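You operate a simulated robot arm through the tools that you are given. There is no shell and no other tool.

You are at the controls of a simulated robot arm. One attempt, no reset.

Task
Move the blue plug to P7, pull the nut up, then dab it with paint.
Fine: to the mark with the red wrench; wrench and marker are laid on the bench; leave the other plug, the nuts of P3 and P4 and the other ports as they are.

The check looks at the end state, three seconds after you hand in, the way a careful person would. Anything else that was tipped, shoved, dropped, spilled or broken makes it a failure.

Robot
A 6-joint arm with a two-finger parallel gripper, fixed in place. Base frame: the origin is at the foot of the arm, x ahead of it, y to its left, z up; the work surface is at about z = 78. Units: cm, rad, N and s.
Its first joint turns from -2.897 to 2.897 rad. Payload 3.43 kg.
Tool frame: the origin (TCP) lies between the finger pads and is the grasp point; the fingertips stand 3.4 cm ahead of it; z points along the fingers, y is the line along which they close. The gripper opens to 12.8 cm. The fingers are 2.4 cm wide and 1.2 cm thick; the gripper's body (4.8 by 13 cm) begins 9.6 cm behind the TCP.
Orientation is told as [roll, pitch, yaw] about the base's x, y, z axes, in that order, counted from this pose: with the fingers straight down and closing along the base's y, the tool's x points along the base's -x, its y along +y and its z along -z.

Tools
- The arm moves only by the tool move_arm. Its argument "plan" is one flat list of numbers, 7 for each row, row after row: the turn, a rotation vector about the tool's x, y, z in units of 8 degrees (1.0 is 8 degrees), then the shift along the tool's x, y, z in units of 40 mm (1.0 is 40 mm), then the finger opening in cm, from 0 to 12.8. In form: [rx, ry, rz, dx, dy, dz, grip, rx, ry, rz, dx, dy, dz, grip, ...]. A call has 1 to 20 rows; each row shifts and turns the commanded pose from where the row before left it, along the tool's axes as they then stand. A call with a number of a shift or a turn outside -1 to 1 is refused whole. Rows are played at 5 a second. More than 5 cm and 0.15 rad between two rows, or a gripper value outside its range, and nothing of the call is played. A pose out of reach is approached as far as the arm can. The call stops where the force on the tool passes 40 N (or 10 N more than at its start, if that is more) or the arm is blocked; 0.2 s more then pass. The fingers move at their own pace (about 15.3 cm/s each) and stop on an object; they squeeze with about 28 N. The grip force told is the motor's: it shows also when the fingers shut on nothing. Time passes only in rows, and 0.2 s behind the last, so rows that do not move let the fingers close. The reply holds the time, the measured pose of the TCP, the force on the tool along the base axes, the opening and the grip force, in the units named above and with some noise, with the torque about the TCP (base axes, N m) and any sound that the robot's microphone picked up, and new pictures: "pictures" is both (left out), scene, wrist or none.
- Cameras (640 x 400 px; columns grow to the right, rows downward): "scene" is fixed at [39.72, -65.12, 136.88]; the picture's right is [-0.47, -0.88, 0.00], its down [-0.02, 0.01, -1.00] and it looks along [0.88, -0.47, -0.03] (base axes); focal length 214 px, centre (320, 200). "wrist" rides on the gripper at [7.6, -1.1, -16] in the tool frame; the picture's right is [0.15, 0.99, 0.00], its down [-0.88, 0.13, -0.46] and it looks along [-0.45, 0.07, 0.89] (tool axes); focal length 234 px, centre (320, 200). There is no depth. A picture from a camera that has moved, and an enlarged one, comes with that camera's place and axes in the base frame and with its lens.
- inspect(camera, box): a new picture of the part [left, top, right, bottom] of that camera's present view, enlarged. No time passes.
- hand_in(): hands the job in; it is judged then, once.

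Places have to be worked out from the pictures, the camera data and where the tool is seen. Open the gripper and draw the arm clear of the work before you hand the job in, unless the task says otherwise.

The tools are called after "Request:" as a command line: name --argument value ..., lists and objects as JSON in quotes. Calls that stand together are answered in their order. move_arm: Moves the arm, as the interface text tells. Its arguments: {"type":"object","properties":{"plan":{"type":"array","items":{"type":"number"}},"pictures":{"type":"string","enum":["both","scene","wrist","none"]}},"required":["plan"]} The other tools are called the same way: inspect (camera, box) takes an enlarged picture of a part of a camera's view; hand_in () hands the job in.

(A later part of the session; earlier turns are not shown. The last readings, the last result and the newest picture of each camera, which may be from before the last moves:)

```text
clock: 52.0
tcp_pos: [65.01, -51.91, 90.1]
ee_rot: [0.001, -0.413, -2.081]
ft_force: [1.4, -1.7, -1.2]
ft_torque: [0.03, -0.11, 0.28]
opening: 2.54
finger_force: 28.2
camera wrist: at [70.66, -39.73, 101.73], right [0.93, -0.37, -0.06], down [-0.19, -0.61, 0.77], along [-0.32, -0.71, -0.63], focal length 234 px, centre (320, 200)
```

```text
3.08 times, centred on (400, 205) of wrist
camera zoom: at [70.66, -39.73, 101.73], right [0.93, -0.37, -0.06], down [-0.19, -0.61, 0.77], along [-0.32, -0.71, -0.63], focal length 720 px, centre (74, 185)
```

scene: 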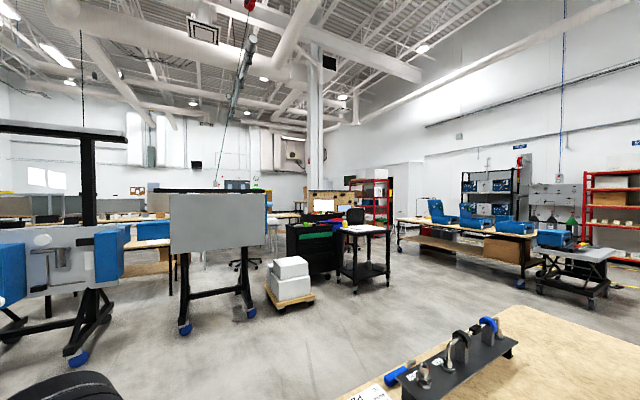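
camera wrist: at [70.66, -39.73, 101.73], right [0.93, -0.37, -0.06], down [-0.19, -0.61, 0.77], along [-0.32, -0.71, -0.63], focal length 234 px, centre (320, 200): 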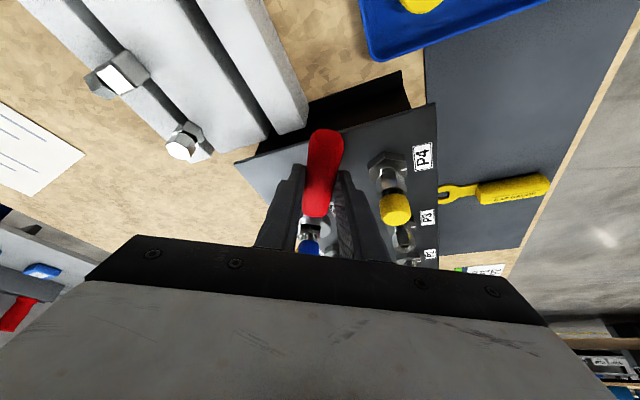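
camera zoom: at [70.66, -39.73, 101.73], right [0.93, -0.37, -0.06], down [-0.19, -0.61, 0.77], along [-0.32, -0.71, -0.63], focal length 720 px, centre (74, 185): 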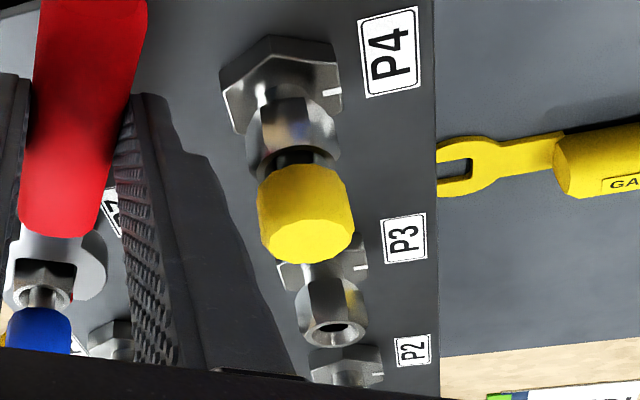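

The back-row ticks face +x, so by symmetry each port's mark is its white tick, which confirms the target. This stroke is done at α≈61° after 116°. Now I'll withdraw the wrench 4 cm, raise it 2 cm, and swing it back around the nut to α≈181°.

Request:
move_arm --plan '[0, 0, 0, 0.1144, 0, -0.0504, 0, 0, 0, 0, 0.229, 0, -0.101, 0, 0, 0, 0, 0.2855, 0, -0.1258, 0, 0, 0, 0, 0.2855, 0, -0.1258, 0, 0, 0, 0, -0.2016, 0, -0.4576, 0, 0, 0, 0, 0, 0, 0, 0]' --pictures "wrist"

Request:
inspect --camera "wrist" --box '[280, 180, 360, 260]'

```text
clock: 53.4
tcp_pos: [66.98, -48.52, 92.12]
ee_rot: [0.001, -0.414, -2.083]
ft_force: [-0.2, -0.5, -0.3]
ft_torque: [0.05, 0.0, 0.01]
opening: 2.56
finger_force: 28.2
camera wrist: at [72.64, -36.25, 103.69], right [0.93, -0.37, -0.06], down [-0.19, -0.61, 0.77], along [-0.32, -0.71, -0.63], focal length 234 px, centre (320, 200)
```

wrist: 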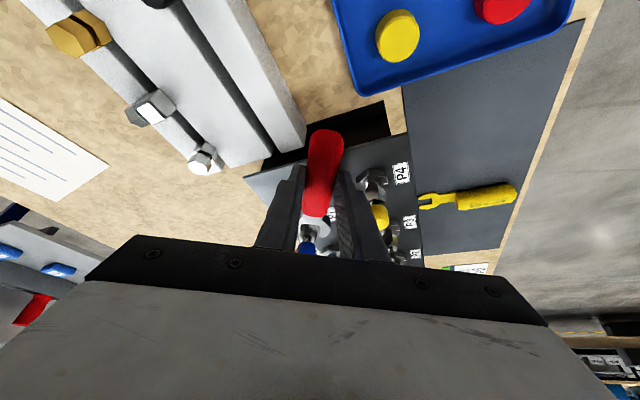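

```text
5.00 times, centred on (320, 220) of wrist
camera zoom: at [72.64, -36.25, 103.69], right [0.93, -0.37, -0.06], down [-0.19, -0.61, 0.77], along [-0.32, -0.71, -0.63], focal length 1171 px, centre (320, 100)
```

zoom: 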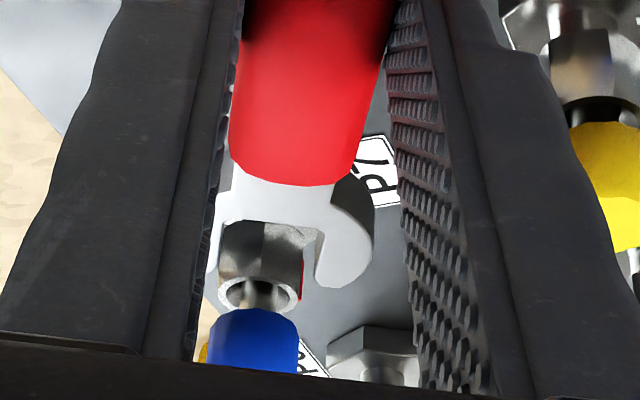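

The wrench is clear of the nut. I'll swing it back counter-clockwise around P7 at this larger radius.

Request:
move_arm --plan '[-0.4032, 0, -0.9151, -0.0318, -0.4975, 0.014, 0, -0.4032, 0, -0.9151, -0.0318, -0.4975, 0.014, 0, -0.4032, 0, -0.9151, -0.0318, -0.4975, 0.014, 0, -0.4032, 0, -0.9151, -0.0318, -0.4975, 0.014, 0, -0.4032, 0, -0.9151, -0.0318, -0.4975, 0.014, 0, -0.4032, 0, -0.9151, -0.0318, -0.4975, 0.014, 0, -0.4032, 0, -0.9151, -0.0318, -0.4975, 0.014, 0, -0.4032, 0, -0.9151, -0.0318, -0.4975, 0.014, 0, -0.4032, 0, -0.9151, -0.0318, -0.4975, 0.014, 0, -0.4032, 0, -0.9151, -0.0318, -0.4975, 0.014, 0, -0.4032, 0, -0.9151, -0.0318, -0.4975, 0.014, 0, -0.4032, 0, -0.9151, -0.0318, -0.4975, 0.014, 0, -0.4032, 0, -0.9151, -0.0318, -0.4975, 0.014, 0, -0.4032, 0, -0.9151, -0.0318, -0.4975, 0.014, 0, -0.4032, 0, -0.9151, -0.0318, -0.4975, 0.014, 0, 0, 0, 0, 0, 0, 0, 0]' --pictures "wrist"

Request:
inspect --camera "wrist" --box '[280, 180, 360, 260]'

```text
clock: 56.8
tcp_pos: [45.69, -61.13, 92.06]
ee_rot: [-0.001, -0.417, 0.013]
ft_force: [-0.5, -0.2, -0.5]
ft_torque: [0.0, 0.03, 0.0]
opening: 2.5
finger_force: 28.1
camera wrist: at [32.39, -62.5, 103.59], right [-0.15, 0.99, -0.06], down [0.62, 0.14, 0.77], along [0.77, 0.08, -0.63], focal length 234 px, centre (320, 200)
```

wrist: 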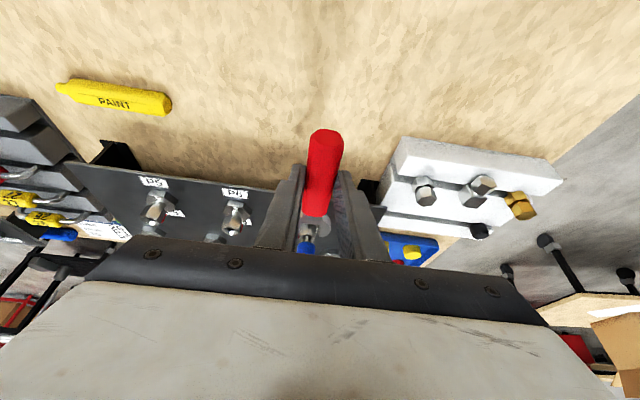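

```text
5.00 times, centred on (320, 220) of wrist
camera zoom: at [32.39, -62.5, 103.59], right [-0.15, 0.99, -0.06], down [0.62, 0.14, 0.77], along [0.77, 0.08, -0.63], focal length 1171 px, centre (320, 100)
```

zoom: 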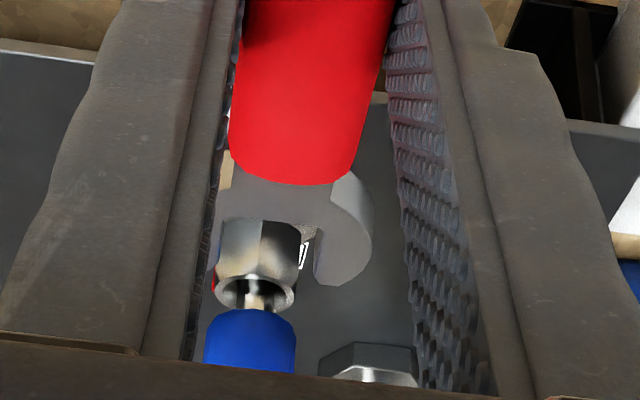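

The wrench is back at α≈181° and the red strip is now on the -y side. I'll lower to nut height, slightly lower than before since the nut sank about 2 mm, and check alignment.

Request:
move_arm --plan '[0, 0, 0, 0.1109, 0, 0.2517, 0, 0, 0, 0, 0.1109, 0, 0.2517, 0, 0, 0, 0, -0.1144, 0, 0.0504, 0, 0, 0, 0, 0, 0, 0, 0]' --pictures "none"

Request:
inspect --camera "wrist" --box '[290, 218, 330, 254]'

```text
clock: 57.8
tcp_pos: [46.22, -61.16, 89.82]
ee_rot: [0.0, -0.418, 0.014]
ft_force: [-0.2, 0.5, -1.0]
ft_torque: [0.01, 0.08, 0.01]
opening: 2.52
finger_force: 27.8
```

```text
11.11 times, centred on (310, 236) of wrist
camera zoom: at [32.99, -62.48, 101.4], right [-0.15, 0.99, -0.06], down [0.62, 0.14, 0.77], along [0.77, 0.08, -0.63], focal length 2602 px, centre (431, -200)
```

zoom: 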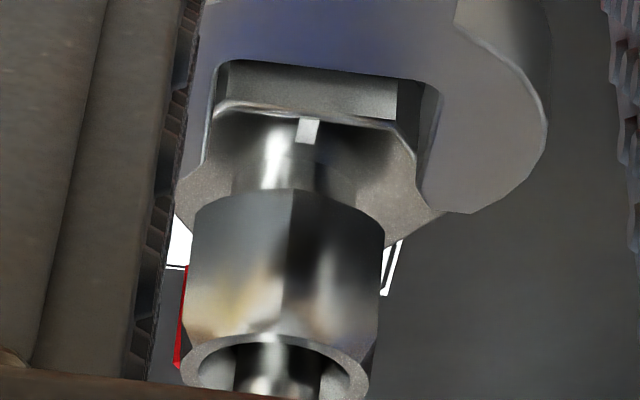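

The nut corner now points at about 183°. I'll turn the wrench +2° about the nut to match and advance most of the way.

Request:
move_arm --plan '[-0.1008, 0, -0.2288, 0, -0.12, 0, 0, 0, 0, 0, -0.1373, 0, 0.0605, 0, 0, 0, 0, -0.1373, 0, 0.0605, 0, 0, 0, 0, -0.1373, 0, 0.0605, 0, 0, 0, 0, 0, 0, 0, 0]' --pictures "none"

Request:
inspect --camera "wrist" --box '[290, 218, 330, 254]'

```text
clock: 59.0
tcp_pos: [48.09, -61.51, 89.93]
ee_rot: [-0.001, -0.417, 0.049]
ft_force: [-0.7, 0.2, 0.2]
ft_torque: [-0.01, 0.03, -0.02]
opening: 2.51
finger_force: 28.3
```

```text
11.11 times, centred on (310, 236) of wrist
camera zoom: at [34.84, -63.33, 101.43], right [-0.18, 0.98, -0.06], down [0.61, 0.16, 0.77], along [0.77, 0.1, -0.63], focal length 2602 px, centre (431, -200)
```

zoom: 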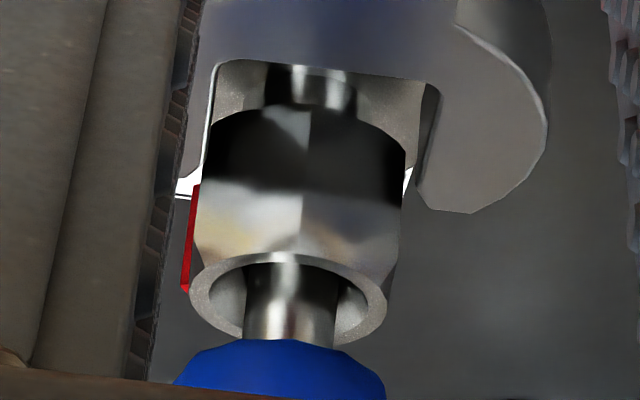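

Request:
move_arm --plan '[0, 0, 0, -0.0686, 0, 0.0302, 0, 0, 0, 0, -0.0686, 0, 0.0302, 0, 0, 0, 0, -0.0686, 0, 0.0302, 0, 0, 0, 0, -0.0686, 0, 0.0302, 0, 0, 0, 0, -0.0686, 0, 0.0302, 0, 0, 0, 0, 0, 0, 0, 0]' --pictures "none"

Request:
inspect --camera "wrist" --box '[290, 218, 330, 254]'

```text
clock: 60.4
tcp_pos: [49.47, -61.47, 89.88]
ee_rot: [0.0, -0.419, 0.048]
ft_force: [-0.4, -1.9, -1.7]
ft_torque: [-0.07, 0.15, -0.16]
opening: 2.53
finger_force: 28.4
```

```text
11.11 times, centred on (310, 236) of wrist
camera zoom: at [36.28, -63.28, 101.44], right [-0.18, 0.98, -0.06], down [0.61, 0.16, 0.77], along [0.77, 0.1, -0.63], focal length 2602 px, centre (431, -200)
```

zoom: 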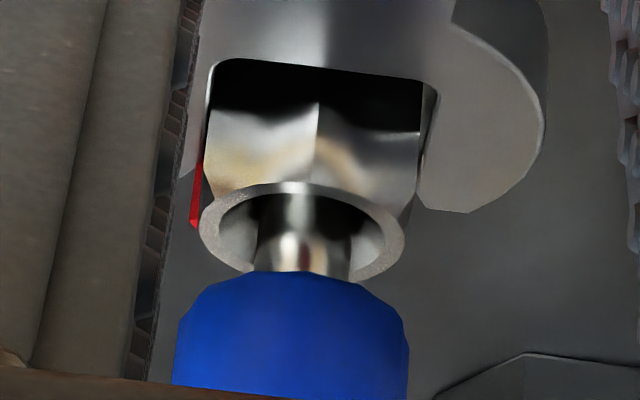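

The wrench is engaged with only light contact. I'll nudge in 1.5 mm and start the second clockwise stroke.

Request:
move_arm --plan '[0, 0, 0, -0.0343, 0, 0.0151, 0, 0.2016, 0, 0.4576, -0.0057, 0.1796, 0.0025, 0, 0.2016, 0, 0.4576, -0.0057, 0.1796, 0.0025, 0, 0.2016, 0, 0.4576, -0.0057, 0.1796, 0.0025, 0, 0.2016, 0, 0.4576, -0.0057, 0.1796, 0.0025, 0, 0.2016, 0, 0.4576, -0.0057, 0.1796, 0.0025, 0, 0.2016, 0, 0.4576, -0.0057, 0.1796, 0.0025, 0, 0.2016, 0, 0.4576, -0.0057, 0.1796, 0.0025, 0]' --pictures "none"

Request:
inspect --camera "wrist" --box '[290, 218, 330, 254]'

```text
clock: 62.2
tcp_pos: [50.63, -56.61, 89.76]
ee_rot: [0.002, -0.418, -0.442]
ft_force: [0.6, 1.5, -1.5]
ft_torque: [0.13, 0.04, 0.21]
opening: 2.55
finger_force: 27.8
```

```text
11.11 times, centred on (310, 236) of wrist
camera zoom: at [38.15, -51.95, 101.39], right [0.3, 0.95, -0.06], down [0.62, -0.15, 0.77], along [0.73, -0.27, -0.63], focal length 2602 px, centre (431, -200)
```

zoom: 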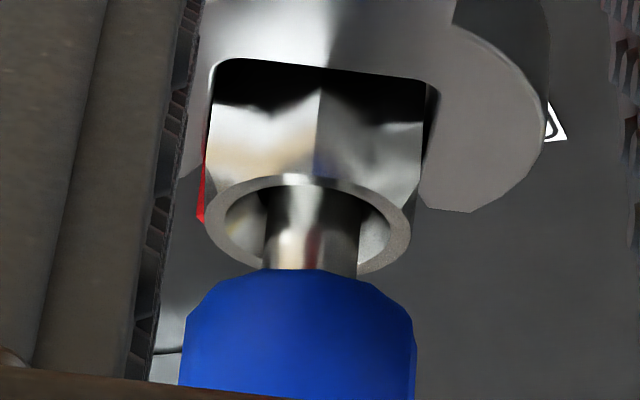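

The nut follows with about 0.2 N·m. I'll continue clockwise.

Request:
move_arm --plan '[0.2016, 0, 0.4576, -0.0057, 0.1796, 0.0025, 0, 0.2016, 0, 0.4576, -0.0057, 0.1796, 0.0025, 0, 0.2016, 0, 0.4576, -0.0057, 0.1796, 0.0025, 0, 0.2016, 0, 0.4576, -0.0057, 0.1796, 0.0025, 0, 0.2016, 0, 0.4576, -0.0057, 0.1796, 0.0025, 0, 0.2016, 0, 0.4576, -0.0057, 0.1796, 0.0025, 0, 0.2016, 0, 0.4576, -0.0057, 0.1796, 0.0025, 0, 0.2016, 0, 0.4576, -0.0057, 0.1796, 0.0025, 0, 0.2016, 0, 0.4576, -0.0057, 0.1796, 0.0025, 0, 0.2016, 0, 0.4576, -0.0057, 0.1796, 0.0025, 0]' --pictures "none"

Request:
inspect --camera "wrist" --box '[290, 218, 330, 254]'

```text
clock: 64.4
tcp_pos: [55.69, -51.61, 89.87]
ee_rot: [0.002, -0.416, -1.141]
ft_force: [2.2, -11.7, -8.6]
ft_torque: [0.27, 0.29, -0.03]
opening: 2.54
finger_force: 28.1
```

```text
11.11 times, centred on (310, 236) of wrist
camera zoom: at [49.1, -39.98, 101.43], right [0.84, 0.54, -0.06], down [0.38, -0.51, 0.77], along [0.39, -0.67, -0.63], focal length 2602 px, centre (431, -200)
```

zoom: 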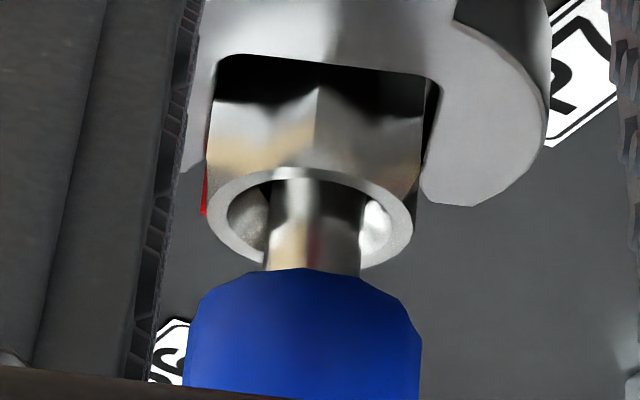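

The nut has turned well, but there's some pull (about 12 N toward the nut, 9 N down) as it descends. I'll ease the wrench slightly down and in, then read again.

Request:
move_arm --plan '[0, 0, 0, -0.0108, 0, 0.0375, 0, 0, 0, 0, 0, 0, 0, 0]' --pictures "none"

```text
clock: 65.0
tcp_pos: [55.62, -51.57, 89.83]
ee_rot: [0.004, -0.413, -1.14]
ft_force: [-5.0, 0.8, 0.0]
ft_torque: [-0.05, 0.15, -0.05]
opening: 2.54
finger_force: 27.9
```

The stray forces are relieved; about 5 N of turning resistance remains, consistent with the nut pulling up. I'll continue 24°.

Request:
move_arm --plan '[0.2016, 0, 0.4576, -0.0057, 0.1796, 0.0025, 0, 0.2016, 0, 0.4576, -0.0057, 0.1796, 0.0025, 0, 0.2016, 0, 0.4576, -0.0057, 0.1796, 0.0025, 0, 0.2016, 0, 0.4576, -0.0057, 0.1796, 0.0025, 0, 0.2016, 0, 0.4576, -0.0057, 0.1796, 0.0025, 0, 0.2016, 0, 0.4576, -0.0057, 0.1796, 0.0025, 0]' --pictures "none"

Request:
inspect --camera "wrist" --box '[290, 218, 330, 254]'

```text
clock: 66.4
tcp_pos: [59.83, -50.67, 89.83]
ee_rot: [0.003, -0.415, -1.559]
ft_force: [-4.9, 3.3, 2.7]
ft_torque: [-0.25, 0.19, -0.08]
opening: 2.54
finger_force: 28.4
```

```text
11.11 times, centred on (310, 236) of wrist
camera zoom: at [58.6, -37.35, 101.35], right [0.99, 0.15, -0.06], down [0.14, -0.62, 0.77], along [0.08, -0.77, -0.63], focal length 2602 px, centre (431, -200)
```

zoom: 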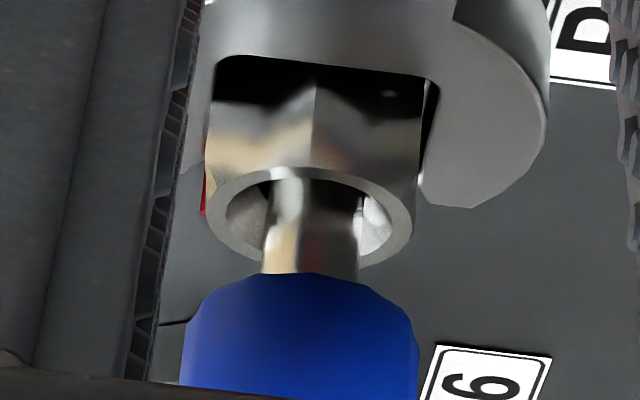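

About 31° remains by my count. I'll go another 20°, then check the marks before the final adjustment.

Request:
move_arm --plan '[0.2016, 0, 0.4576, -0.0057, 0.1796, 0.0025, 0, 0.2016, 0, 0.4576, -0.0057, 0.1796, 0.0025, 0, 0.2016, 0, 0.4576, -0.0057, 0.1796, 0.0025, 0, 0.2016, 0, 0.4576, -0.0057, 0.1796, 0.0025, 0, 0.2016, 0, 0.4576, -0.0057, 0.1796, 0.0025, 0, 0, 0, 0, 0, 0, 0, 0]' --pictures "wrist"

Request:
inspect --camera "wrist" --box '[290, 218, 330, 254]'

```text
clock: 67.8
tcp_pos: [63.33, -51.33, 89.78]
ee_rot: [0.004, -0.413, -1.906]
ft_force: [-9.0, 1.0, -2.4]
ft_torque: [0.14, 0.25, -0.28]
opening: 2.53
finger_force: 27.2
camera wrist: at [66.79, -38.3, 101.37], right [0.98, -0.2, -0.06], down [-0.08, -0.63, 0.77], along [-0.19, -0.75, -0.63], focal length 234 px, centre (320, 200)
```

wrist: 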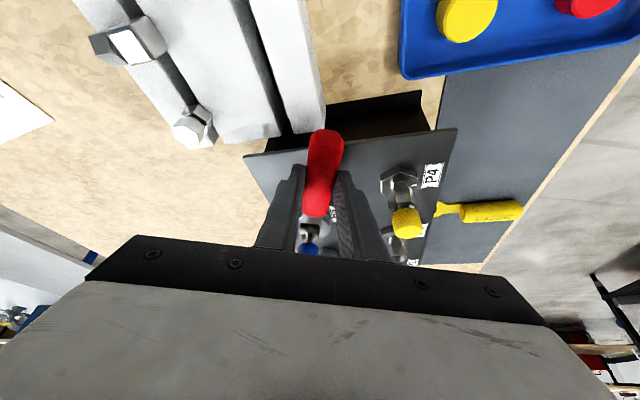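

```text
11.11 times, centred on (310, 236) of wrist
camera zoom: at [66.79, -38.3, 101.37], right [0.98, -0.2, -0.06], down [-0.08, -0.63, 0.77], along [-0.19, -0.75, -0.63], focal length 2602 px, centre (431, -200)
```

zoom: 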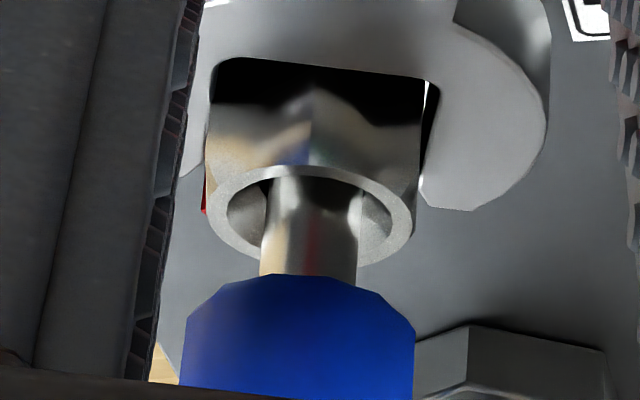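

Resistance has risen to about 9 N at the handle, so the nut is tightening. I estimate the red strip at azimuth ~194° and the tick at ~180°, so I'll turn the final 13.5°.

Request:
move_arm --plan '[0.2268, 0, 0.5147, -0.0073, 0.202, 0.0032, 0, 0.2268, 0, 0.5147, -0.0073, 0.202, 0.0032, 0, 0.2268, 0, 0.5147, -0.0073, 0.202, 0.0032, 0, 0, 0, 0, 0, 0, 0, 0]' --pictures "none"

Request:
inspect --camera "wrist" --box '[290, 218, 330, 254]'

```text
clock: 68.8
tcp_pos: [65.61, -52.33, 89.71]
ee_rot: [0.004, -0.411, -2.143]
ft_force: [-7.0, 5.9, 0.2]
ft_torque: [0.12, 0.25, -0.17]
opening: 2.53
finger_force: 28.0
```

```text
11.11 times, centred on (310, 236) of wrist
camera zoom: at [71.92, -40.49, 101.38], right [0.9, -0.42, -0.06], down [-0.23, -0.59, 0.77], along [-0.36, -0.68, -0.63], focal length 2602 px, centre (431, -200)
```

zoom: 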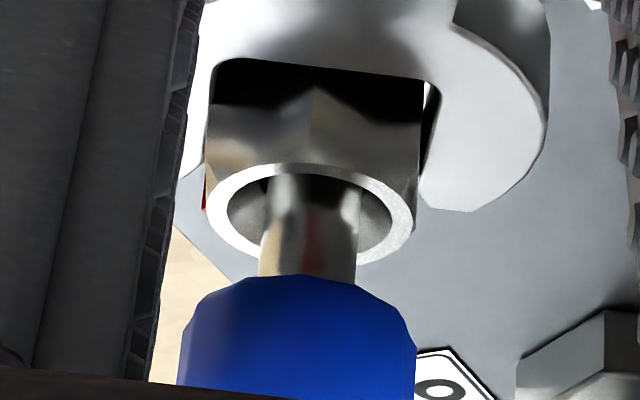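

By the image, the corner opposite the handle is now at 60°, which puts the red strip at the tick. I'll relax 2° within the jaw slack, withdraw, raise, and swing back to view the marks from the tick side.

Request:
move_arm --plan '[-0.1008, 0, -0.2288, 0, -0.09, 0, 0, 0, 0, 0, 0.1144, 0, -0.0504, 0, 0, 0, 0, 0.229, 0, -0.101, 0, 0, 0, 0, 0.2855, 0, -0.1258, 0, 0, 0, 0, 0.2855, 0, -0.1258, 0, 0, 0, 0, -0.2016, 0, -0.4576, 0, 0, 0, 0, 0, 0, 0, 0]' --pictures "wrist"

Request:
inspect --camera "wrist" --box '[280, 180, 360, 260]'

```text
clock: 70.4
tcp_pos: [67.41, -48.68, 91.73]
ee_rot: [0.003, -0.412, -2.107]
ft_force: [-0.5, 0.1, -1.3]
ft_torque: [0.07, -0.02, 0.01]
opening: 2.51
finger_force: 28.5
camera wrist: at [73.23, -36.62, 103.41], right [0.92, -0.39, -0.06], down [-0.21, -0.6, 0.77], along [-0.33, -0.7, -0.63], focal length 234 px, centre (320, 200)
```

wrist: 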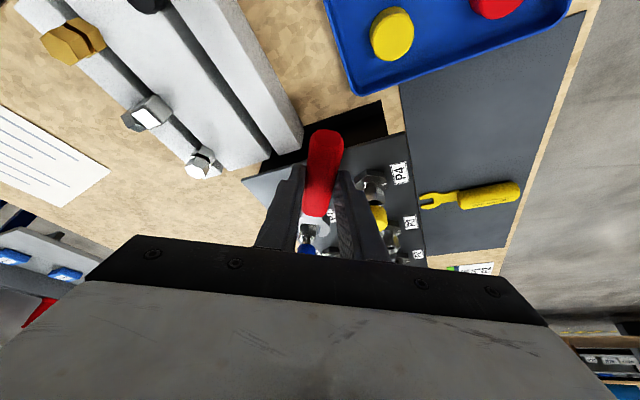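

```text
5.00 times, centred on (320, 220) of wrist
camera zoom: at [73.23, -36.62, 103.41], right [0.92, -0.39, -0.06], down [-0.21, -0.6, 0.77], along [-0.33, -0.7, -0.63], focal length 1171 px, centre (320, 100)
```

zoom: 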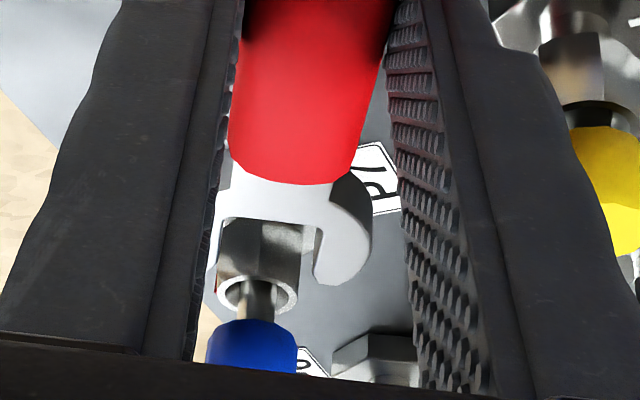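

Clear of the nut again. I'll swing back around to the tick side.

Request:
move_arm --plan '[-0.4032, 0, -0.9151, -0.0318, -0.4975, 0.014, 0, -0.4032, 0, -0.9151, -0.0318, -0.4975, 0.014, 0, -0.4032, 0, -0.9151, -0.0318, -0.4975, 0.014, 0, -0.4032, 0, -0.9151, -0.0318, -0.4975, 0.014, 0, -0.4032, 0, -0.9151, -0.0318, -0.4975, 0.014, 0, -0.4032, 0, -0.9151, -0.0318, -0.4975, 0.014, 0, -0.4032, 0, -0.9151, -0.0318, -0.4975, 0.014, 0, -0.4032, 0, -0.9151, -0.0318, -0.4975, 0.014, 0, -0.4032, 0, -0.9151, -0.0318, -0.4975, 0.014, 0, -0.4032, 0, -0.9151, -0.0318, -0.4975, 0.014, 0, -0.4032, 0, -0.9151, -0.0318, -0.4975, 0.014, 0, -0.4032, 0, -0.9151, -0.0318, -0.4975, 0.014, 0, -0.4032, 0, -0.9151, -0.0318, -0.4975, 0.014, 0, -0.4032, 0, -0.9151, -0.0318, -0.4975, 0.014, 0, -0.4032, 0, -0.9151, -0.0318, -0.4975, 0.014, 0, 0, 0, 0, 0, 0, 0, 0]' --pictures "wrist"

Request:
inspect --camera "wrist" --box '[290, 210, 330, 250]'

```text
clock: 73.8
tcp_pos: [45.64, -60.94, 91.64]
ee_rot: [0.002, -0.418, -0.009]
ft_force: [0.2, -1.0, -1.4]
ft_torque: [0.0, 0.02, 0.01]
opening: 2.52
finger_force: 27.8
camera wrist: at [32.33, -61.95, 103.19], right [-0.12, 0.99, -0.06], down [0.62, 0.12, 0.78], along [0.78, 0.06, -0.63], focal length 234 px, centre (320, 200)
```

wrist: 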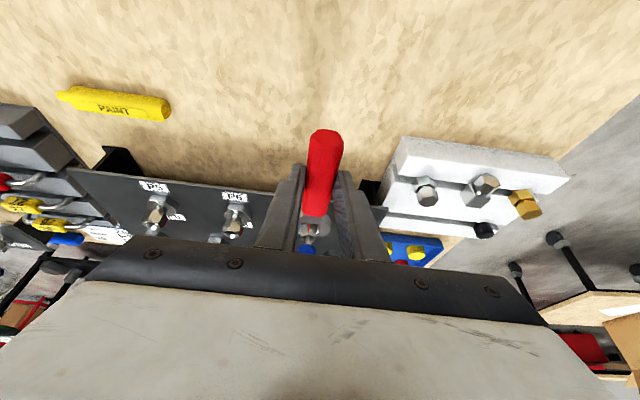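

```text
10.00 times, centred on (310, 230) of wrist
camera zoom: at [32.33, -61.95, 103.19], right [-0.12, 0.99, -0.06], down [0.62, 0.12, 0.78], along [0.78, 0.06, -0.63], focal length 2342 px, centre (420, -100)
```

zoom: 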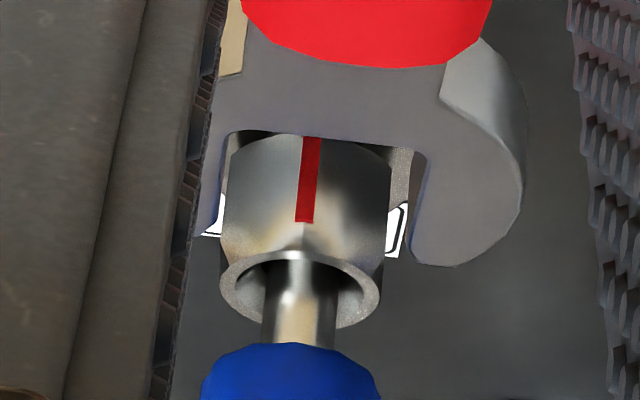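

The red strip now faces the tick side. The wrench hides the tick, so I'll back off and look again.

Request:
move_arm --plan '[0, 0, 0, 0.6, 0, -0.5, 0, 0, 0, 0, 0.6, 0, -0.5, 0, 0, 0, 0, 0, -0.6, 0, 0, 0, 0, 0, 0, -0.6, 0, 0, 0, 0, 0, 0, 0, 0, 0]' --pictures "wrist"

Request:
inspect --camera "wrist" --box '[300, 180, 400, 250]'

```text
clock: 75.0
tcp_pos: [39.63, -65.52, 93.4]
ee_rot: [0.003, -0.419, -0.01]
ft_force: [0.1, 0.3, -2.4]
ft_torque: [0.01, 0.05, -0.01]
opening: 2.51
finger_force: 28.4
camera wrist: at [26.31, -66.61, 104.93], right [-0.12, 0.99, -0.06], down [0.62, 0.12, 0.77], along [0.77, 0.06, -0.63], focal length 234 px, centre (320, 200)
```

wrist: 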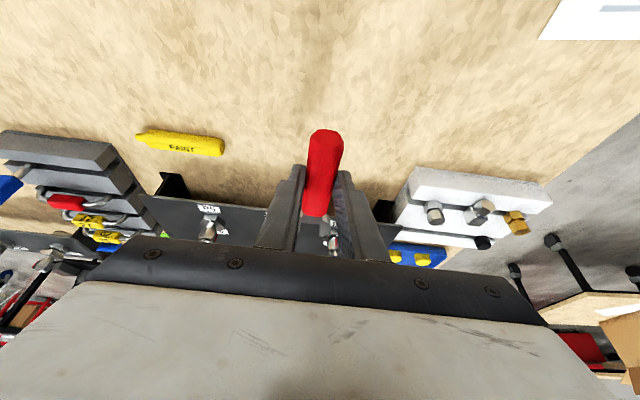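

```text
5.71 times, centred on (350, 215) of wrist
camera zoom: at [26.31, -66.61, 104.93], right [-0.12, 0.99, -0.06], down [0.62, 0.12, 0.77], along [0.77, 0.06, -0.63], focal length 1338 px, centre (149, 114)
```

zoom: 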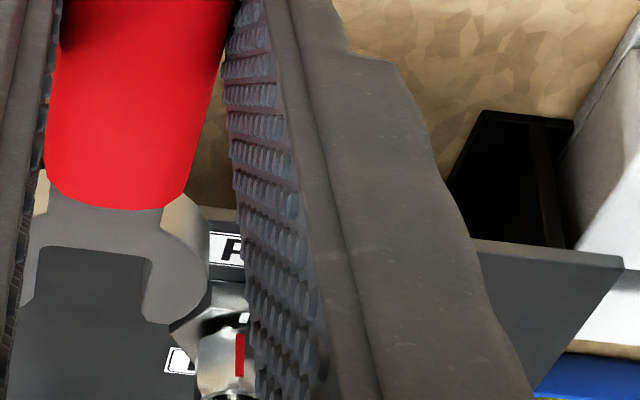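

Request:
move_arm --plan '[0, 0, 0, 0, 0.9, -0.2, 0, 0, 0, 0, 0, 0.9, -0.2, 0, 0, 0, 0, 0, 0.9, -0.2, 0, 0, 0, 0, 0, 0.3, -0.2, 0, 0, 0, 0, 0, 0, 0, 0]' --pictures "wrist"

```text
clock: 76.2
tcp_pos: [38.41, -53.49, 96.32]
ee_rot: [0.004, -0.419, -0.013]
ft_force: [-0.2, 0.2, -1.1]
ft_torque: [-0.02, 0.02, 0.01]
opening: 2.54
finger_force: 27.4
camera wrist: at [25.13, -54.57, 107.88], right [-0.12, 0.99, -0.06], down [0.62, 0.12, 0.77], along [0.77, 0.06, -0.63], focal length 234 px, centre (320, 200)
```

wrist: 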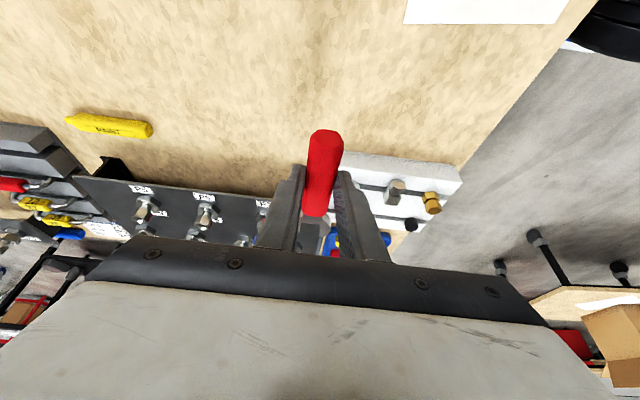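

Request:
move_arm --plan '[0, 0, 0, 0, 0.9, 0, 0, 0, 0, 0, 0, 0.6, 0, 0, 0, 0, 0, 0, 0, 0, 0]' --pictures "wrist"

Request:
inspect --camera "wrist" --box '[200, 190, 280, 245]'

```text
clock: 77.0
tcp_pos: [38.49, -47.54, 96.41]
ee_rot: [0.0, -0.419, -0.012]
ft_force: [0.2, -0.7, -1.2]
ft_torque: [0.03, 0.03, 0.0]
opening: 2.52
finger_force: 27.5
camera wrist: at [25.26, -48.59, 107.83], right [-0.12, 0.99, -0.06], down [0.62, 0.12, 0.77], along [0.77, 0.06, -0.63], focal length 234 px, centre (320, 200)
```

wrist: 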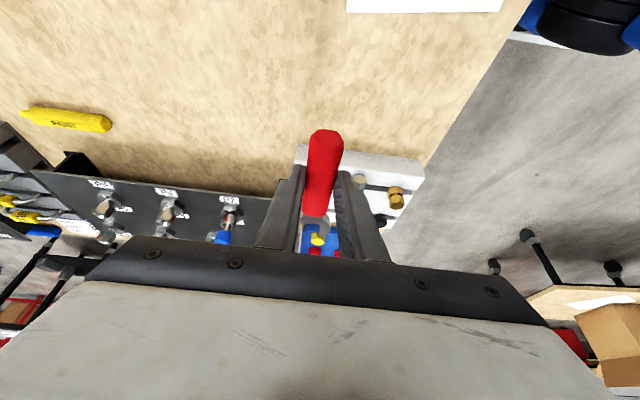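

```text
7.27 times, centred on (240, 218) of wrist
camera zoom: at [25.26, -48.59, 107.83], right [-0.12, 0.99, -0.06], down [0.62, 0.12, 0.77], along [0.77, 0.06, -0.63], focal length 1703 px, centre (902, 73)
```

zoom: 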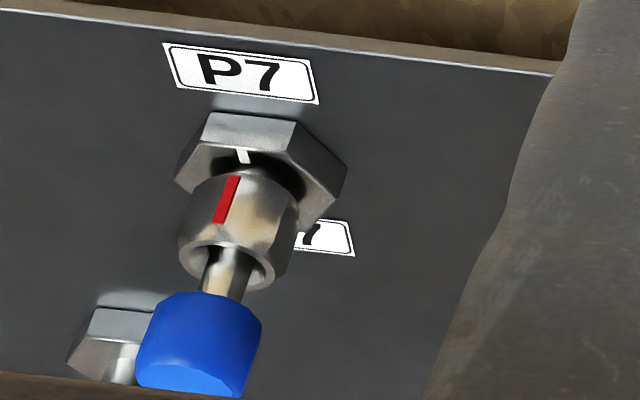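

The view is clear: the red strip sits right at the white tick. I'll zoom in to judge the residual angle.

Request:
inspect --camera "wrist" --box '[220, 200, 248, 228]'

Request:
inspect --camera "wrist" --box '[150, 180, 250, 240]'

```text
14.29 times, centred on (234, 214) of wrist
camera zoom: at [25.26, -48.59, 107.83], right [-0.12, 0.99, -0.06], down [0.62, 0.12, 0.77], along [0.77, 0.06, -0.63], focal length 3345 px, centre (1549, 0)
```

zoom: 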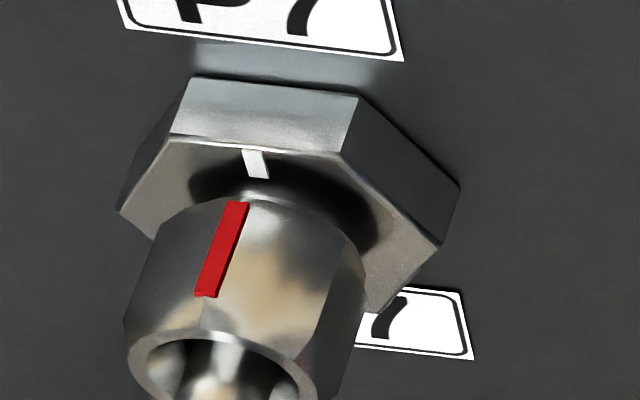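

```text
6.40 times, centred on (200, 210) of wrist
camera zoom: at [25.26, -48.59, 107.83], right [-0.12, 0.99, -0.06], down [0.62, 0.12, 0.77], along [0.77, 0.06, -0.63], focal length 1499 px, centre (1088, 136)
```

zoom: 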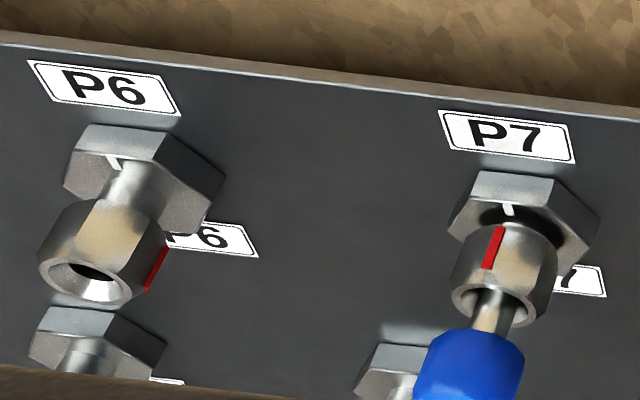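

The strip and tick line up within about 2°, and P7's nut now sits visibly lower than P6's. I'll lay the wrench back on a clear patch of bench around (33, -60).

Request:
move_arm --plan '[0, 0, 0, 0.56, -0.786, 0.435, 0, 0, 0, 0, 0.56, -0.786, 0.435, 0, 0, 0, 0, 0.56, -0.786, 0.435, 0, 0, 0, 0, 0.56, -0.786, 0.435, 0, 0, 0, 0, 0, 0, 0, 0]' --pictures "wrist"

```text
clock: 78.2
tcp_pos: [33.11, -60.13, 86.19]
ee_rot: [0.004, -0.419, -0.01]
ft_force: [-0.3, -0.1, -1.0]
ft_torque: [0.01, 0.04, 0.02]
opening: 2.54
finger_force: 28.1
camera wrist: at [19.76, -61.07, 97.83], right [-0.12, 0.99, -0.06], down [0.62, 0.12, 0.77], along [0.77, 0.06, -0.63], focal length 234 px, centre (320, 200)
```

wrist: 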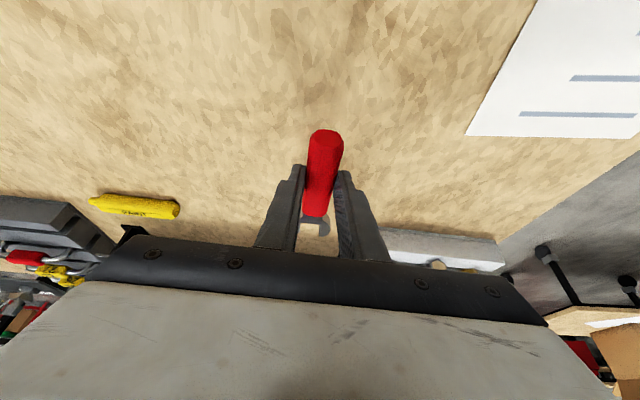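

The spot is clear. I'll lower the last 4 cm gently until the wrench touches the bench.

Request:
move_arm --plan '[0, 0, 0, 0.125, 0, 0.282, 0, 0, 0, 0, 0.125, 0, 0.282, 0, 0, 0, 0, 0.125, 0, 0.282, 0, 0, 0, 0, 0.0102, 0, 0.0228, 0, 0, 0, 0, 0.0102, 0, 0.0228, 0, 0, 0, 0, 0.0102, 0, 0.0228, 0, 0, 0, 0, 0.0102, 0, 0.0228, 0]' --pictures "wrist"

```text
clock: 79.8
tcp_pos: [33.11, -60.09, 82.21]
ee_rot: [-0.001, -0.417, -0.013]
ft_force: [-0.1, 0.4, 3.9]
ft_torque: [0.03, -0.53, -0.03]
opening: 2.53
finger_force: 27.7
camera wrist: at [19.75, -61.09, 93.74], right [-0.12, 0.99, -0.06], down [0.62, 0.12, 0.78], along [0.78, 0.06, -0.63], focal length 234 px, centre (320, 200)
```

wrist: 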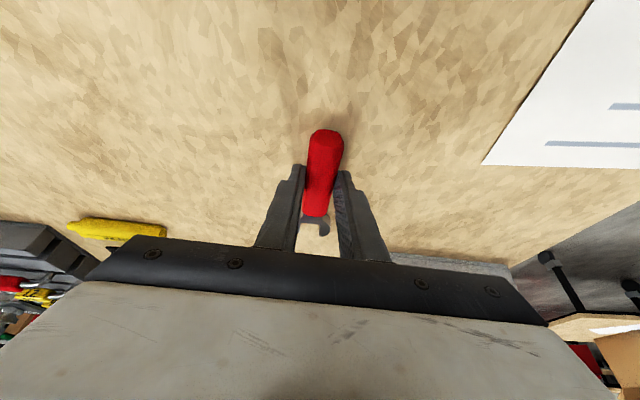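

The jaw end touches the bench at about 4 N. I'll lower 1 mm more, open gently and rise.

Request:
move_arm --plan '[0, 0, 0, 0.0102, 0, 0.0228, 0, 0, 0, 0, 0, 0, 0, 2.8, 0, 0, 0, 0, 0, 0, 3.5, 0, 0, 0, 0, 0, 0, 4.4, 0, 0, 0, -0.1017, 0, -0.2284, 4.4, 0, 0, 0, -0.3, 0, -0.675, 4.4, 0, 0, 0, -0.3, 0, -0.675, 4.4, 0, 0, 0, -0.3, 0, -0.675, 4.4]' --pictures "wrist"

```text
clock: 81.6
tcp_pos: [33.0, -60.03, 91.85]
ee_rot: [0.002, -0.418, -0.012]
ft_force: [0.8, 0.1, -0.5]
ft_torque: [0.0, -0.01, 0.01]
opening: 4.38
finger_force: 0.1
camera wrist: at [19.7, -61.05, 103.44], right [-0.12, 0.99, -0.06], down [0.62, 0.12, 0.78], along [0.77, 0.06, -0.63], focal length 234 px, centre (320, 200)
```

wrist: 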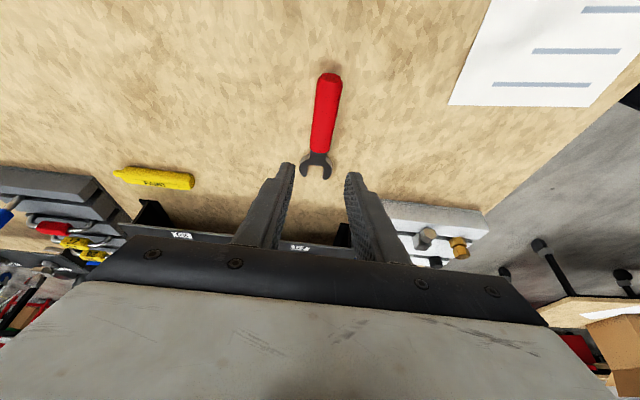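

The wrench lies flat on the bench. Next is the yellow paint marker, so I'll zoom in on it.

Request:
inspect --camera "wrist" --box '[100, 150, 210, 210]'

```text
5.82 times, centred on (155, 180) of wrist
camera zoom: at [19.7, -61.05, 103.44], right [-0.12, 0.99, -0.06], down [0.62, 0.12, 0.78], along [0.77, 0.06, -0.63], focal length 1362 px, centre (1280, 316)
```

zoom: 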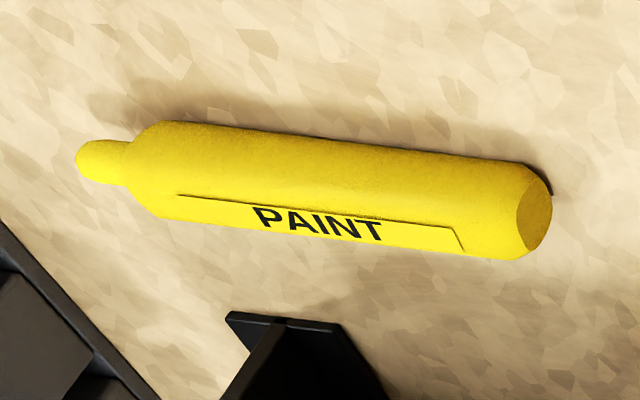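

The marker lies along y at x≈49.3, with the nib near y=-91.4 and the rear end at y≈-79. I'll yaw to -90° with the same forward lean and hover over its rear half.

Request:
move_arm --plan '[0.4067, 0, 0.9135, 0, 0, 0, 4.4, 0.4067, 0, 0.9135, 0, 0, 0, 4.4, 0.4067, 0, 0.9135, 0, 0, 0, 4.4, 0.4067, 0, 0.9135, 0, 0, 0, 4.4, 0.4067, 0, 0.9135, 0, 0, 0, 4.4, 0.4067, 0, 0.9135, 0, 0, 0, 4.4, 0.4067, 0, 0.9135, 0, 0, 0, 4.4, 0.4067, 0, 0.9135, 0, 0, 0, 4.4, 0.4067, 0, 0.9135, 0, 0, 0, 4.4, 0.4067, 0, 0.9135, 0, 0, 0, 4.4, 0.4067, 0, 0.9135, 0, 0, 0, 4.4, 0.067, 0, 0.151, 0, 0, 0, 4.4, 0, 0, 0, -0.619, 0.58, 0.426, 4.4, 0, 0, 0, -0.619, 0.58, 0.426, 4.4, 0, 0, 0, -0.619, 0.58, 0.426, 4.4, 0, 0, 0, -0.619, 0.58, 0.426, 4.4, 0, 0, 0, -0.619, 0.58, 0.426, 4.4, 0, 0, 0, -0.619, 0.58, 0.426, 4.4, 0, 0, 0, -0.619, 0.58, 0.426, 4.4, 0, 0, 0, 0, 0, 0, 4.4]' --pictures "wrist"

Request:
inspect --camera "wrist" --box '[240, 80, 400, 240]'

```text
clock: 85.8
tcp_pos: [49.37, -80.7, 88.0]
ee_rot: [0.001, -0.417, -1.571]
ft_force: [0.0, 0.0, 0.4]
ft_torque: [-0.03, -0.02, -0.01]
opening: 4.42
finger_force: 0.0
camera wrist: at [48.36, -67.4, 99.63], right [0.99, 0.13, -0.06], down [0.13, -0.62, 0.77], along [0.07, -0.77, -0.63], focal length 234 px, centre (320, 200)
```

wrist: 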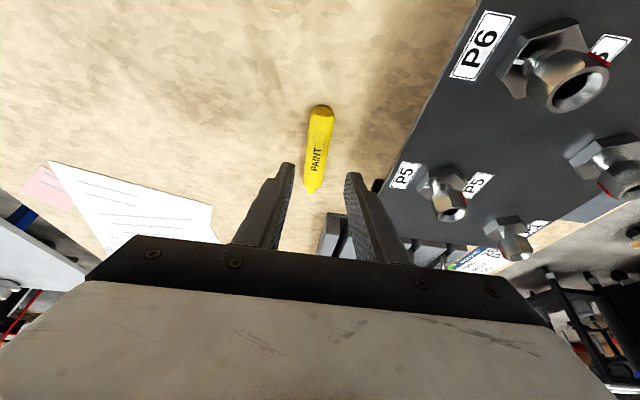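

```text
2.50 times, centred on (320, 160) of wrist
camera zoom: at [48.36, -67.4, 99.63], right [0.99, 0.13, -0.06], down [0.13, -0.62, 0.77], along [0.07, -0.77, -0.63], focal length 585 px, centre (320, 300)
```

zoom: 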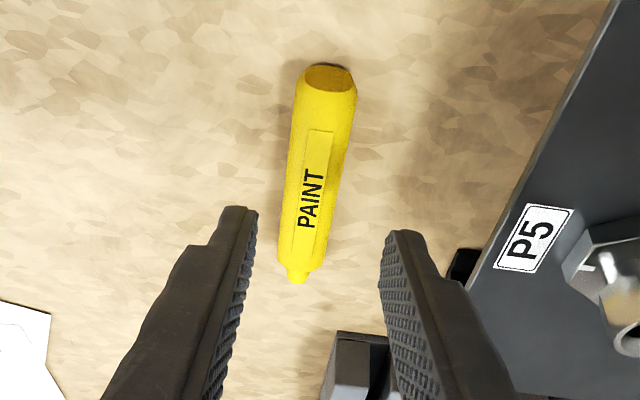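

The marker axis is at x≈49.15, about 3 mm to the side. I'll correct and descend 6 cm around its rear half.

Request:
move_arm --plan '[0, 0, 0, 0.1525, -0.018, 0.3425, 4.4, 0, 0, 0, 0.1525, -0.018, 0.3425, 4.4, 0, 0, 0, 0.1525, -0.018, 0.3425, 4.4, 0, 0, 0, 0.1525, -0.018, 0.3425, 4.4, 0, 0, 0, 0, 0, 0, 4.4]' --pictures "wrist"

Request:
inspect --camera "wrist" --box '[240, 80, 400, 240]'

```text
clock: 87.0
tcp_pos: [49.02, -80.73, 82.09]
ee_rot: [0.001, -0.418, -1.57]
ft_force: [0.0, -0.1, 0.3]
ft_torque: [0.01, -0.03, 0.01]
opening: 4.39
finger_force: 0.1
camera wrist: at [48.03, -67.41, 93.63], right [0.99, 0.13, -0.06], down [0.13, -0.62, 0.77], along [0.07, -0.77, -0.63], focal length 234 px, centre (320, 200)
```

wrist: 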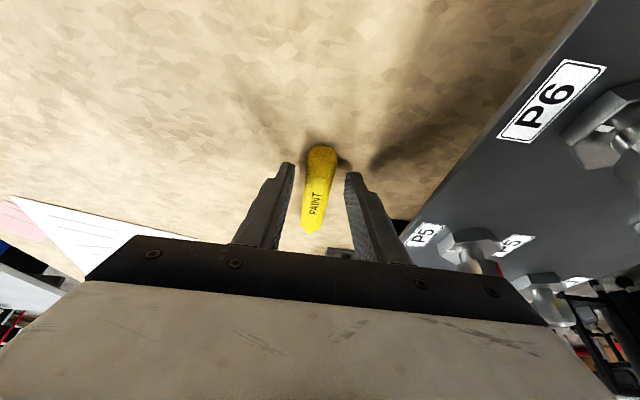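

```text
2.50 times, centred on (320, 160) of wrist
camera zoom: at [48.03, -67.41, 93.63], right [0.99, 0.13, -0.06], down [0.13, -0.62, 0.77], along [0.07, -0.77, -0.63], focal length 585 px, centre (320, 300)
```

zoom: 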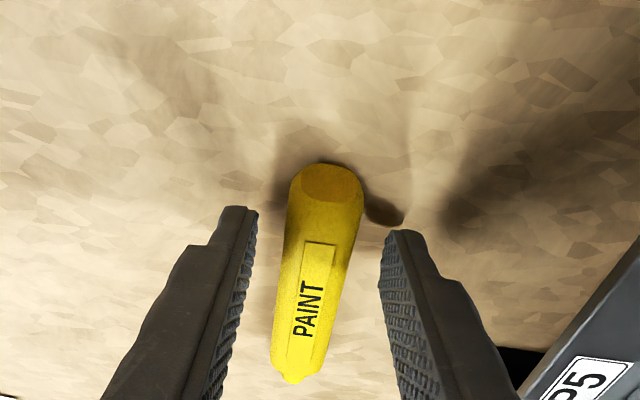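

The fingertips straddle the rear portion of the marker. I'll close on it and lift a little.

Request:
move_arm --plan '[0, 0, 0, 0, 0, 0, 3, 0, 0, 0, 0, 0, 0, 2, 0, 0, 0, 0, 0, 0, 0, 0, 0, 0, 0, 0, 0, 0, 0, 0, 0, -0.1017, 0, -0.2284, 0, 0, 0, 0, -0.3, 0, -0.675, 0, 0, 0, 0, 0, 0, 0, 0]' --pictures "wrist"

Request:
inspect --camera "wrist" --box '[240, 80, 400, 240]'

```text
clock: 88.6
tcp_pos: [49.05, -80.72, 86.09]
ee_rot: [0.001, -0.417, -1.57]
ft_force: [0.4, -0.2, -0.8]
ft_torque: [0.05, 0.03, 0.01]
opening: 2.27
finger_force: 27.8
camera wrist: at [48.0, -67.38, 97.59], right [0.99, 0.13, -0.06], down [0.13, -0.62, 0.77], along [0.07, -0.77, -0.63], focal length 234 px, centre (320, 200)
```

wrist: 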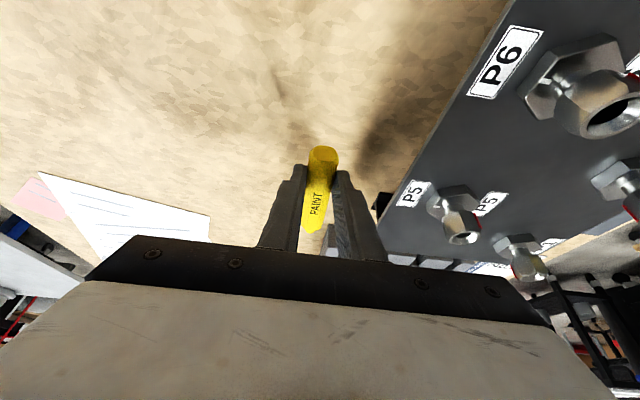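

```text
2.50 times, centred on (320, 160) of wrist
camera zoom: at [48.0, -67.38, 97.59], right [0.99, 0.13, -0.06], down [0.13, -0.62, 0.77], along [0.07, -0.77, -0.63], focal length 585 px, centre (320, 300)
```

zoom: 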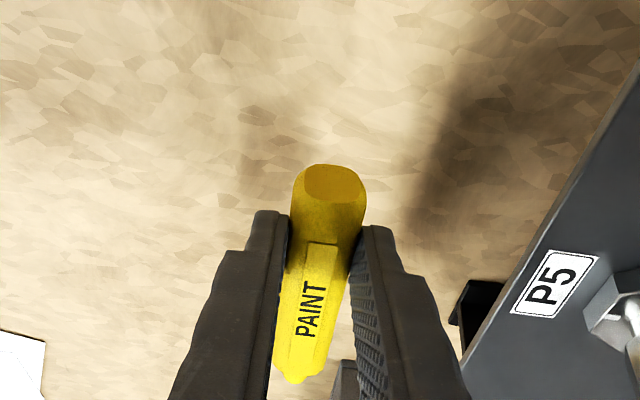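

The marker is held level with its nib about 10.3 cm ahead of the TCP. I'll lift it, swing it to point at P7's nut at -30° toward the flat next to the red strip, and stop short.

Request:
move_arm --plan '[0, 0, 0, 0.561, -0.292, -0.658, 0, 0, 0, 0, 0.561, -0.292, -0.658, 0, 0, 0, 0, 0.561, -0.292, -0.658, 0, 0, 0, 0, 0.561, -0.292, -0.658, 0, 0, 0, 0, 0.561, -0.292, -0.658, 0, 0, 0, 0, 0.561, -0.292, -0.658, 0, -0.405, 0, -0.9143, 0, 0, 0, 0, -0.405, 0, -0.9143, 0, 0, 0, 0, -0.405, 0, -0.9143, 0, 0, 0, 0, -0.405, 0, -0.9143, 0, 0, 0, 0, -0.405, 0, -0.9143, 0, 0, 0, 0, -0.405, 0, -0.9143, 0, 0, 0, 0, -0.405, 0, -0.9143, 0, 0, 0, 0, -0.2025, 0, -0.457, 0, 0, 0, 0, 0, 0, 0, 0.025, 0.824, -0.011, 0, 0, 0, 0, 0.025, 0.824, -0.011, 0, 0, 0, 0, 0.025, 0.824, -0.011, 0, 0, 0, 0, 0, 0, 0, 0]' --pictures "wrist"

Request:
inspect --camera "wrist" --box '[270, 170, 370, 260]'

```text
clock: 92.4
tcp_pos: [46.63, -53.28, 95.13]
ee_rot: [0.001, -0.417, -0.522]
ft_force: [1.2, -0.7, -0.2]
ft_torque: [0.02, 0.02, 0.02]
opening: 2.27
finger_force: 27.9
camera wrist: at [34.65, -47.6, 106.56], right [0.38, 0.92, -0.06], down [0.6, -0.2, 0.77], along [0.7, -0.33, -0.63], focal length 234 px, centre (320, 200)
```

wrist: 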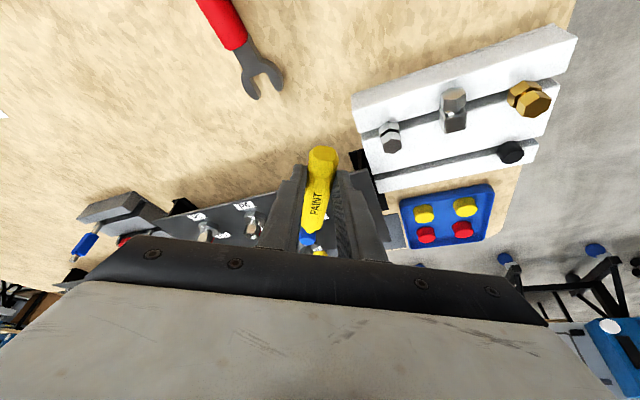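

```text
4.44 times, centred on (320, 215) of wrist
camera zoom: at [34.65, -47.6, 106.56], right [0.38, 0.92, -0.06], down [0.6, -0.2, 0.77], along [0.7, -0.33, -0.63], focal length 1041 px, centre (320, 133)
```

zoom: 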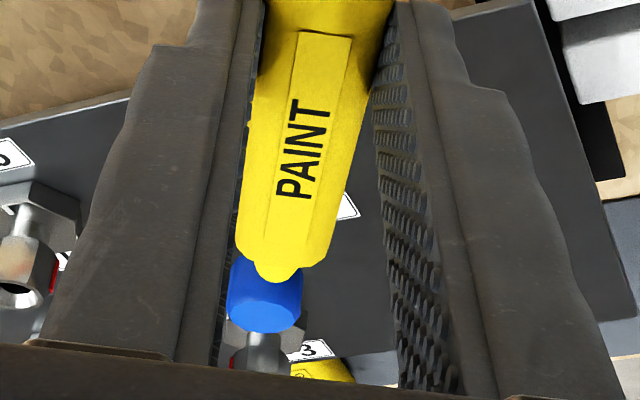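

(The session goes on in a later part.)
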